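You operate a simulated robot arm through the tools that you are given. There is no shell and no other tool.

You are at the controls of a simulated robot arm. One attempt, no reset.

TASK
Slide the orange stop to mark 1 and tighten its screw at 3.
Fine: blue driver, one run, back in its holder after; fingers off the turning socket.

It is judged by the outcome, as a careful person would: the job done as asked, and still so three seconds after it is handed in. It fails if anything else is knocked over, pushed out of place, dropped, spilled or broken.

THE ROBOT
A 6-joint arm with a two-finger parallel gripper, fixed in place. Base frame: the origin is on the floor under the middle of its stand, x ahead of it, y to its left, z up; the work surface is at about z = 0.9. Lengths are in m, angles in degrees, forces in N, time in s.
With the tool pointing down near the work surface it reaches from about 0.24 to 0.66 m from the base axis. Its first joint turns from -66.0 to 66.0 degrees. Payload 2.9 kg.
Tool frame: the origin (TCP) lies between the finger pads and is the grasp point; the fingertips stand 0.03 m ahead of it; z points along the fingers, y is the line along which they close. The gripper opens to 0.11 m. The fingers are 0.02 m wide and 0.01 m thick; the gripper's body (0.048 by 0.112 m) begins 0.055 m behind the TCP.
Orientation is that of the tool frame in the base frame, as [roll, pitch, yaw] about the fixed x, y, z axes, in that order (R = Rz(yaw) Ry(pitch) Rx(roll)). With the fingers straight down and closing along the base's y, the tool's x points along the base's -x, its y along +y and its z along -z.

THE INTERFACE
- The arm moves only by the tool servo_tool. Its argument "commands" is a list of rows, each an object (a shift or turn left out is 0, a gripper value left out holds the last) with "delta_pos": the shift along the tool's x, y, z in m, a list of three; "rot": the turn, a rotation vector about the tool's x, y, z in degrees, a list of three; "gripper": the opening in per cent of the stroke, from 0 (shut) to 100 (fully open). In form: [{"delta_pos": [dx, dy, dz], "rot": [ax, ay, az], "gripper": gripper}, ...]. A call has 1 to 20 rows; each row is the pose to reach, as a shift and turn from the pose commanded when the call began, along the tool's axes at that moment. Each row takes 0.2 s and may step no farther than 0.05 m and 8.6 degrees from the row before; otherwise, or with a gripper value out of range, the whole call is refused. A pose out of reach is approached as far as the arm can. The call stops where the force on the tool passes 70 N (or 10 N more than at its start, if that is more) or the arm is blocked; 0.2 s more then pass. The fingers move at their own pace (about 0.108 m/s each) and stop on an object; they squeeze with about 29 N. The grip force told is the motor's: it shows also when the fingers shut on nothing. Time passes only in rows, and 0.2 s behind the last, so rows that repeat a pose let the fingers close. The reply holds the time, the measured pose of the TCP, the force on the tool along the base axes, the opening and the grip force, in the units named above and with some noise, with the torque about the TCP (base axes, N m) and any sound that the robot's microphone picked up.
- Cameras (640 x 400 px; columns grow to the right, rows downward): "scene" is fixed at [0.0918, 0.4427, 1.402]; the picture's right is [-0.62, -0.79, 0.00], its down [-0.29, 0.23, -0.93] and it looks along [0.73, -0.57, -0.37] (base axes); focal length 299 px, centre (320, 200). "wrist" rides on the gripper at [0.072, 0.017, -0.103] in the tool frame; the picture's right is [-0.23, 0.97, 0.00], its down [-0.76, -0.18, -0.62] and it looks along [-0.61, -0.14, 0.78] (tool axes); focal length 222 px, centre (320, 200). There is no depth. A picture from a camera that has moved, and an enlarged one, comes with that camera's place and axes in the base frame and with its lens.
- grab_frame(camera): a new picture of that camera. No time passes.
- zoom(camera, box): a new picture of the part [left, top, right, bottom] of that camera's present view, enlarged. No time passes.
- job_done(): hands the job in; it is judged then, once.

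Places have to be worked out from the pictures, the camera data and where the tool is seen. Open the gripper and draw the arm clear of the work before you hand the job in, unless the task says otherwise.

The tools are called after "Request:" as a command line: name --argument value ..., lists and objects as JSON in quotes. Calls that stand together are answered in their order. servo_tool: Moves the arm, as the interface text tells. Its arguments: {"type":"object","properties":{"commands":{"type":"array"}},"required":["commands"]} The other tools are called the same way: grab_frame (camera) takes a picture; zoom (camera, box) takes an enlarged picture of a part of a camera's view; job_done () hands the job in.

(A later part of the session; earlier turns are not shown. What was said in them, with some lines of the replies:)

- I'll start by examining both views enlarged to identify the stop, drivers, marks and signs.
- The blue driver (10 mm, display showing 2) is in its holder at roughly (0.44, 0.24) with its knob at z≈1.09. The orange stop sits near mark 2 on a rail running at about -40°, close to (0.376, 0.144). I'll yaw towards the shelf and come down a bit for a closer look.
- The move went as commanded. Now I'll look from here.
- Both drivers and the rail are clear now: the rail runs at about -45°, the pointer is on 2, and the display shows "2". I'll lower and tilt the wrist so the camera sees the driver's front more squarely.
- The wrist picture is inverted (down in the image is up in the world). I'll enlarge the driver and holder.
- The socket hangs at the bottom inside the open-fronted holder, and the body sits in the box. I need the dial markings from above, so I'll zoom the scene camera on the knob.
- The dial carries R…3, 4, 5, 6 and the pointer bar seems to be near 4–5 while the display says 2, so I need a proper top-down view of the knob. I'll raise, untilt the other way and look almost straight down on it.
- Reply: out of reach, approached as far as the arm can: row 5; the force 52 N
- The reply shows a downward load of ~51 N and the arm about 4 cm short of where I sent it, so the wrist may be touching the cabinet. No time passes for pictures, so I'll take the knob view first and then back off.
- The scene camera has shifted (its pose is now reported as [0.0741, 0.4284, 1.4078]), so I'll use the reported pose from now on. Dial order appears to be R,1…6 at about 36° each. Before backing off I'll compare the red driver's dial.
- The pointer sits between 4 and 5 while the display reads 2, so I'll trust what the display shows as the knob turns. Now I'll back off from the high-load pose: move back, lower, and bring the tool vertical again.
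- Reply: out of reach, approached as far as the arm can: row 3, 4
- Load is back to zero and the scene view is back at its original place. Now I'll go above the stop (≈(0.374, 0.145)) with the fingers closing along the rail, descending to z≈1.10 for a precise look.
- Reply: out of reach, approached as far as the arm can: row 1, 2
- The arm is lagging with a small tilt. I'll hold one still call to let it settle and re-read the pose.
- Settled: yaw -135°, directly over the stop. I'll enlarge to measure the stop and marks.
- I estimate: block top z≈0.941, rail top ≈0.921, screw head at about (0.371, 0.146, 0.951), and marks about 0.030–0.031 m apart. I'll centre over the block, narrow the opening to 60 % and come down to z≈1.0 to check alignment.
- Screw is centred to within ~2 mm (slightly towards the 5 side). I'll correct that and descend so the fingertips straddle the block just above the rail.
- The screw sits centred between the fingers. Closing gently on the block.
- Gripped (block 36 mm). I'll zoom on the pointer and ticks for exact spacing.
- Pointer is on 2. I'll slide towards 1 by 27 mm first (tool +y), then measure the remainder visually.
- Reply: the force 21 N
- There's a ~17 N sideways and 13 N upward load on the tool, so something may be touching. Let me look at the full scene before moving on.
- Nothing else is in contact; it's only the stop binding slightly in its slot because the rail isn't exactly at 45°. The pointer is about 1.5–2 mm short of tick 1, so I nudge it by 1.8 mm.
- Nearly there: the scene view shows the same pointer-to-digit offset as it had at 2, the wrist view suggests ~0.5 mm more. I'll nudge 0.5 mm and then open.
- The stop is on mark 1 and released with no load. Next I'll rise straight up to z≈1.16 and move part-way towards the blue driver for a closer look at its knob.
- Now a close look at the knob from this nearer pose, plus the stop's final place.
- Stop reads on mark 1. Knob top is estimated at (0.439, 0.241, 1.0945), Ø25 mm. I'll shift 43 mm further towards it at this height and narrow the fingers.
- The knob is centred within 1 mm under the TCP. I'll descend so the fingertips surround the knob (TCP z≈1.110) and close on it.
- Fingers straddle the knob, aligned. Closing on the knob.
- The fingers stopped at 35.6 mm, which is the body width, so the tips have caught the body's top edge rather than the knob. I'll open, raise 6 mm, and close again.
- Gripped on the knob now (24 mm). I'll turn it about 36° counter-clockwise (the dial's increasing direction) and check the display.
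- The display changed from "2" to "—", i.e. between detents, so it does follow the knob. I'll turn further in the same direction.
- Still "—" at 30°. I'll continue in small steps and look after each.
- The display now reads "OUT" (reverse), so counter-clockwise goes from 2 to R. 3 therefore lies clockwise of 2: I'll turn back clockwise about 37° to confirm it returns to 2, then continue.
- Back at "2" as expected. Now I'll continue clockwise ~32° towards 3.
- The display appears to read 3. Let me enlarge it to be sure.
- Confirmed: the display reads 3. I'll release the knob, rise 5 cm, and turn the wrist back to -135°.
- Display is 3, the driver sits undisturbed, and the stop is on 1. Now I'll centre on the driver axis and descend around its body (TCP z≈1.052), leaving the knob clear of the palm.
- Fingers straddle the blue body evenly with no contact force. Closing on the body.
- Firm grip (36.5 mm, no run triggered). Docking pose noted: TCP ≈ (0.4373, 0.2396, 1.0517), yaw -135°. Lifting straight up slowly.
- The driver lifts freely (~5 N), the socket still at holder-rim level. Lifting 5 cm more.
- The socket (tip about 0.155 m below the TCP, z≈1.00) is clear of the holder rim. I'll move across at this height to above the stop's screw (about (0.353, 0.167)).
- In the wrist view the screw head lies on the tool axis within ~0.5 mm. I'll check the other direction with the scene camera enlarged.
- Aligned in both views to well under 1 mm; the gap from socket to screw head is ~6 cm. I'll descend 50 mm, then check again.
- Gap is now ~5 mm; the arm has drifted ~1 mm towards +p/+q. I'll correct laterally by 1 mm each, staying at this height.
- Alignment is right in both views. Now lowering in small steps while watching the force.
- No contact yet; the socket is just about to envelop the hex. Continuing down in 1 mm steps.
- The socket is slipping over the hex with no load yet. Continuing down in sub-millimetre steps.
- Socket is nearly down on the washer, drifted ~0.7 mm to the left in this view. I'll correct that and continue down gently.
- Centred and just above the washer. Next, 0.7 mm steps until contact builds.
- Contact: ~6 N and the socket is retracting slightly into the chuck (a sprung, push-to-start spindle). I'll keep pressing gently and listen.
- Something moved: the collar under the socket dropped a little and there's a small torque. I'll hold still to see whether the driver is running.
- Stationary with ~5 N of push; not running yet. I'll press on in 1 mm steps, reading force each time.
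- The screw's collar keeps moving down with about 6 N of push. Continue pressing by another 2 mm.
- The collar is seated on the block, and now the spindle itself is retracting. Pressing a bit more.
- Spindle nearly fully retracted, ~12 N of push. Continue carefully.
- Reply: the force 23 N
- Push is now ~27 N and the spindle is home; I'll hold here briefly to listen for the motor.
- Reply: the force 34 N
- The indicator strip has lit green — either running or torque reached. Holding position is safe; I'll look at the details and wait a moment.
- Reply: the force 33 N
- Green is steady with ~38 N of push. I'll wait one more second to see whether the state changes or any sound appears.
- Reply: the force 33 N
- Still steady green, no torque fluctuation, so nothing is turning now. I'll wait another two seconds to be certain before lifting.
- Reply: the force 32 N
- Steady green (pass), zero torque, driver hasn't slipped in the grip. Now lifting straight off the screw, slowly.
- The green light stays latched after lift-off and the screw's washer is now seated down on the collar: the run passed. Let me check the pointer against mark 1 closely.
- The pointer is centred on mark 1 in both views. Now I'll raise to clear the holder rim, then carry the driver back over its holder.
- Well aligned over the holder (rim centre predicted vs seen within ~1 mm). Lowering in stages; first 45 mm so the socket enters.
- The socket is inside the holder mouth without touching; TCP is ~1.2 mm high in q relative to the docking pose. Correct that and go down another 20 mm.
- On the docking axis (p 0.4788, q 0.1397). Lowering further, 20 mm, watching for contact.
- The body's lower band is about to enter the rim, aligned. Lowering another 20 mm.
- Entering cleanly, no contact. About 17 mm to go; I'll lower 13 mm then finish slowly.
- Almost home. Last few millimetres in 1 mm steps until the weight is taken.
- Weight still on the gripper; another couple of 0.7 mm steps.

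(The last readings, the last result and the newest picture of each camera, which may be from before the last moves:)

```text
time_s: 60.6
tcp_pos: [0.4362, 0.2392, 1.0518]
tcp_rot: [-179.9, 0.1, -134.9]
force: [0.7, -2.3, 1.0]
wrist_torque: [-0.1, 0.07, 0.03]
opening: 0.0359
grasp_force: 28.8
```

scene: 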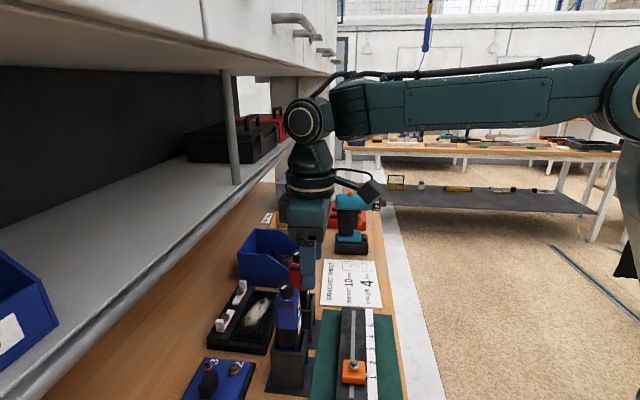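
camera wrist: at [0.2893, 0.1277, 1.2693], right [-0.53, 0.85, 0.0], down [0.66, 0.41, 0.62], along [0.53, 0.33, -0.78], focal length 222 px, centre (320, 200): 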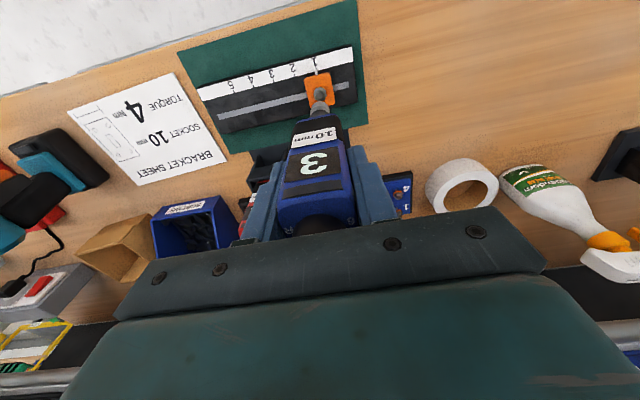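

The holder now carries the driver (weight off the gripper). Opening the fingers.

Request:
servo_tool --commands '[{"gripper": 40}, {"gripper": 55}, {"gripper": 58}, {"gripper": 58}]'

Request:
zoom --camera "wrist" --box '[240, 60, 400, 240]'

Request:
zoom --camera "scene" --box '[255, 270, 335, 400]'

```text
time_s: 61.6
tcp_pos: [0.4358, 0.2414, 1.0508]
tcp_rot: [180.0, 0.0, -135.1]
force: [0.0, 0.2, -0.6]
wrist_torque: [0.01, 0.01, -0.04]
opening: 0.0639
grasp_force: 0.0
```

```text
2.22 times, centred on (320, 150) of wrist
camera zoom: at [0.3738, 0.2014, 1.1548], right [-0.53, 0.85, 0.0], down [0.66, 0.41, 0.62], along [0.53, 0.33, -0.78], focal length 494 px, centre (320, 311)
```

zoom: 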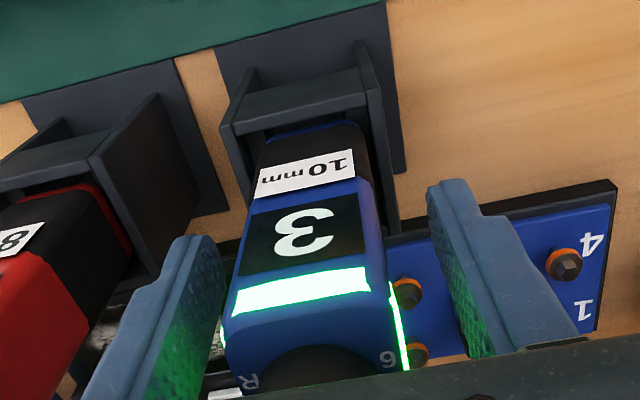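

```text
3.08 times, centred on (295, 335) of scene
camera zoom: at [0.0918, 0.4427, 1.402], right [-0.62, -0.79, 0.0], down [-0.29, 0.23, -0.93], along [0.73, -0.57, -0.37], focal length 919 px, centre (397, -215)
```

zoom: 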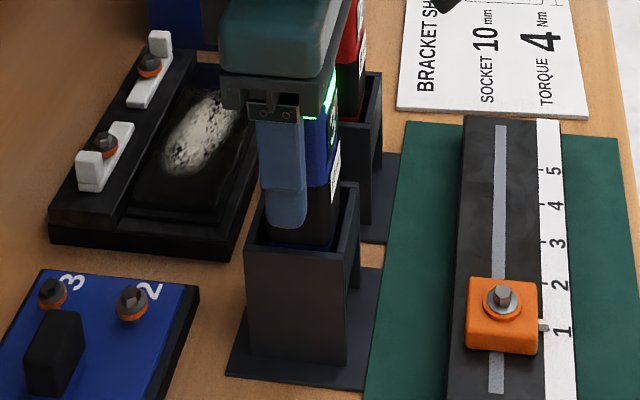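

The driver stands in its holder, fingers clear. Rising straight up.

Request:
servo_tool --commands '[{"delta_pos": [0, 0, -0.015], "gripper": 58}, {"delta_pos": [0, 0, -0.035], "gripper": 58}, {"delta_pos": [0, 0, -0.06], "gripper": 58}, {"delta_pos": [0, 0, -0.085], "gripper": 58}, {"delta_pos": [0, 0, -0.105], "gripper": 58}, {"delta_pos": [0, 0, -0.105], "gripper": 58}]'

Request:
grab_frame --camera "wrist"

Request:
zoom --camera "scene" --box '[240, 260, 400, 400]'

```text
time_s: 63.0
tcp_pos: [0.4382, 0.239, 1.1562]
tcp_rot: [-180.0, 0.0, -135.0]
force: [0.3, -0.2, 0.2]
wrist_torque: [0.03, -0.02, 0.0]
opening: 0.0639
grasp_force: 0.1
```

```text
taken
camera wrist: at [0.3755, 0.2, 1.2604], right [-0.53, 0.85, 0.0], down [0.66, 0.41, 0.62], along [0.53, 0.33, -0.78], focal length 222 px, centre (320, 200)
```

wrist: 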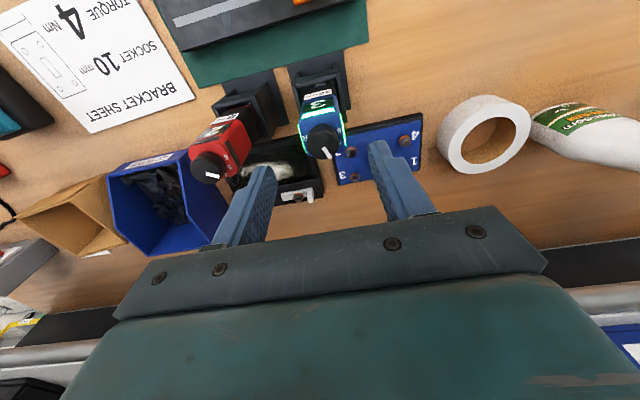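

```text
2.86 times, centred on (320, 330) of scene
camera zoom: at [0.0918, 0.4427, 1.402], right [-0.62, -0.79, 0.0], down [-0.29, 0.23, -0.93], along [0.73, -0.57, -0.37], focal length 853 px, centre (320, -171)
```

zoom: 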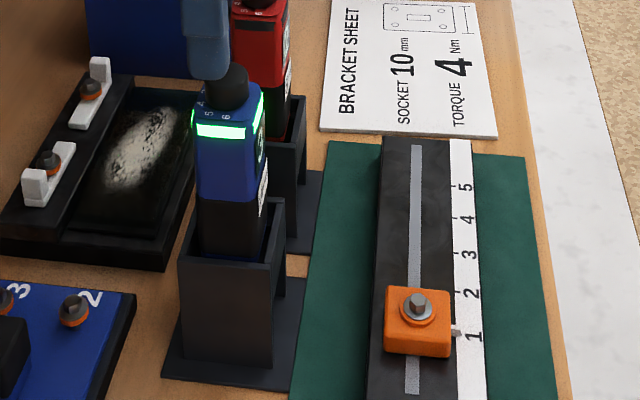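

Driver upright in its holder (green), stop on mark 1 with screw seated. Now I'll draw the arm well clear and open the gripper.

Request:
servo_tool --commands '[{"delta_pos": [0.025, 0, -0.005], "gripper": 58}, {"delta_pos": [0.05, 0, -0.015], "gripper": 58}, {"delta_pos": [0.08, 0, -0.025], "gripper": 70}, {"delta_pos": [0.11, 0, -0.035], "gripper": 100}, {"delta_pos": [0.135, -0.01, -0.045], "gripper": 100}, {"delta_pos": [0.15, -0.03, -0.055], "gripper": 100}, {"delta_pos": [0.15, -0.03, -0.055], "gripper": 100}]'

Request:
grab_frame --camera "scene"

Request:
zoom --camera "scene" --box '[180, 230, 420, 400]'

Request:
grab_frame --camera "wrist"

```text
time_s: 64.6
tcp_pos: [0.3522, 0.1127, 1.2116]
tcp_rot: [180.0, 0.1, -135.0]
force: [0.0, -0.5, -0.6]
wrist_torque: [-0.03, 0.02, -0.04]
opening: 0.1097
grasp_force: 0.1
```

```text
taken
```

scene: 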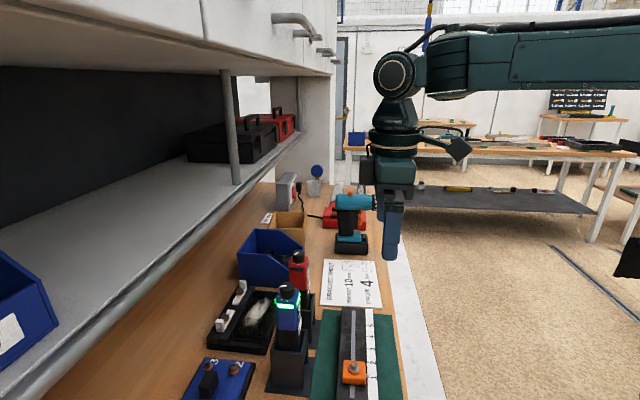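

```text
2.35 times, centred on (300, 315) of scene
camera zoom: at [0.0918, 0.4427, 1.402], right [-0.62, -0.79, 0.0], down [-0.29, 0.23, -0.93], along [0.73, -0.57, -0.37], focal length 703 px, centre (367, -71)
```

zoom: 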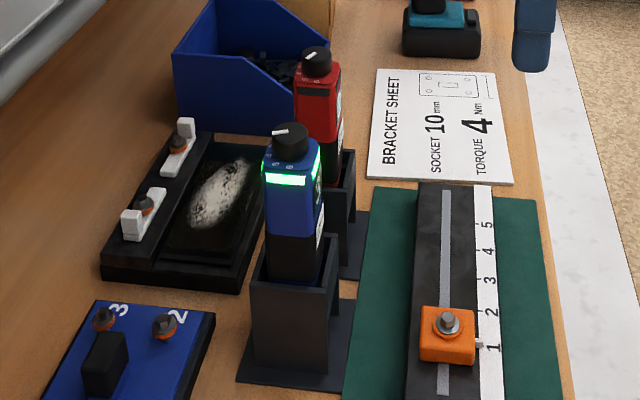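

```text
taken
camera wrist: at [0.2897, 0.0733, 1.3144], right [-0.53, 0.85, 0.0], down [0.66, 0.41, 0.62], along [0.53, 0.33, -0.78], focal length 222 px, centre (320, 200)
```

wrist: 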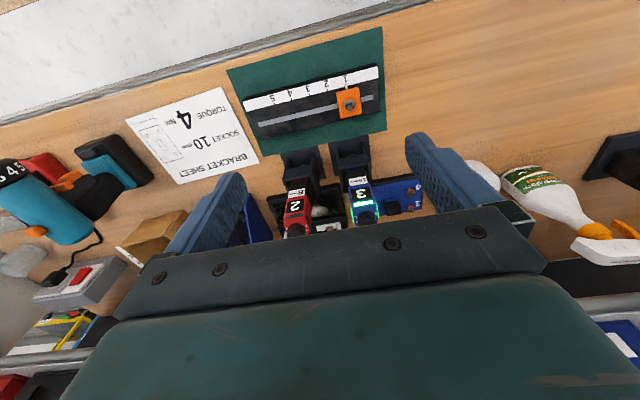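

All clear. One last close check of the pointer at mark 1 and the seated screw before handing in.

Request:
zoom --camera "wrist" --box '[315, 60, 390, 125]'

Request:
zoom --camera "scene" --box '[330, 340, 390, 390]'

```text
6.15 times, centred on (352, 92) of wrist
camera zoom: at [0.2897, 0.0733, 1.3144], right [-0.53, 0.85, 0.0], down [0.66, 0.41, 0.62], along [0.53, 0.33, -0.78], focal length 1367 px, centre (120, 862)
```

zoom: 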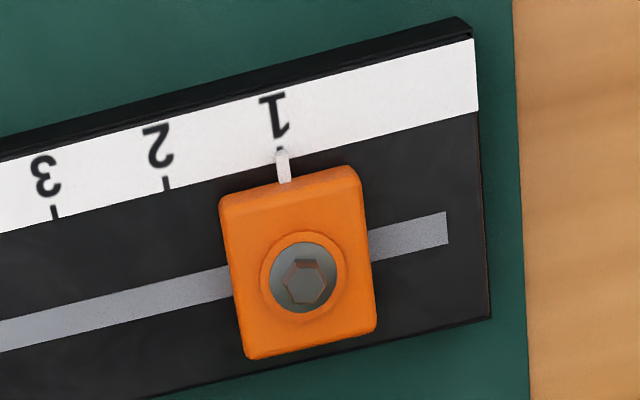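

```text
8.00 times, centred on (360, 365) of scene
camera zoom: at [0.0918, 0.4427, 1.402], right [-0.62, -0.79, 0.0], down [-0.29, 0.23, -0.93], along [0.73, -0.57, -0.37], focal length 2389 px, centre (0, -1120)
```

zoom: 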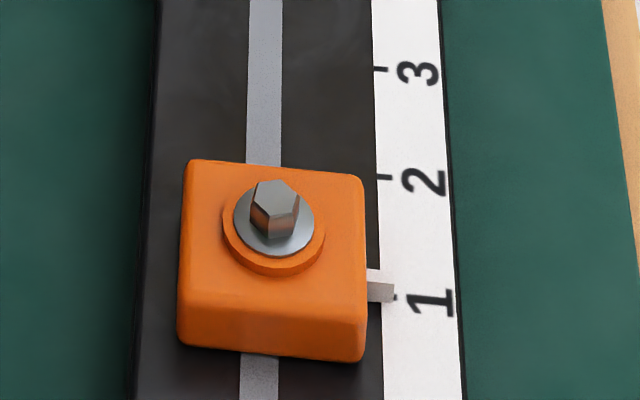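

The pointer is on mark 1 and the screw is seated. The blue driver ran once at 3 with a green light and is back in its holder, and the gripper is open and clear of the work. Handing in.

Request:
job_done

```text
The job is handed in.
```

The orange stop is on mark 1 and its screw was tightened with the blue driver set to 3. I've handed the job in.

- **Stop:** the pointer lines up with mark 1 in both camera views, checked again after tightening.
- **Setting:** the dial's printed numbers didn't match the driver's display, so I went by the display, which read 3. I turned the dial one step the wrong way first, to reverse ("OUT"), while the driver was still in its holder and not running.
- **Run:** I pressed once and held for about four seconds, with the fingers on the body and off the socket. I heard no sound from the motor, so I took the driver's steady green light as a pass. The screw had also moved down onto its collar.
- **Driver:** it is back upright in its holder, with the display still at 3.
- **Early contact:** while looking at the dial, the arm pushed against something with about 50 N, probably the cabinet. The scene camera shifted about 2 cm while the arm pressed and returned when it backed off. In the final pictures nothing else looks moved or knocked over.
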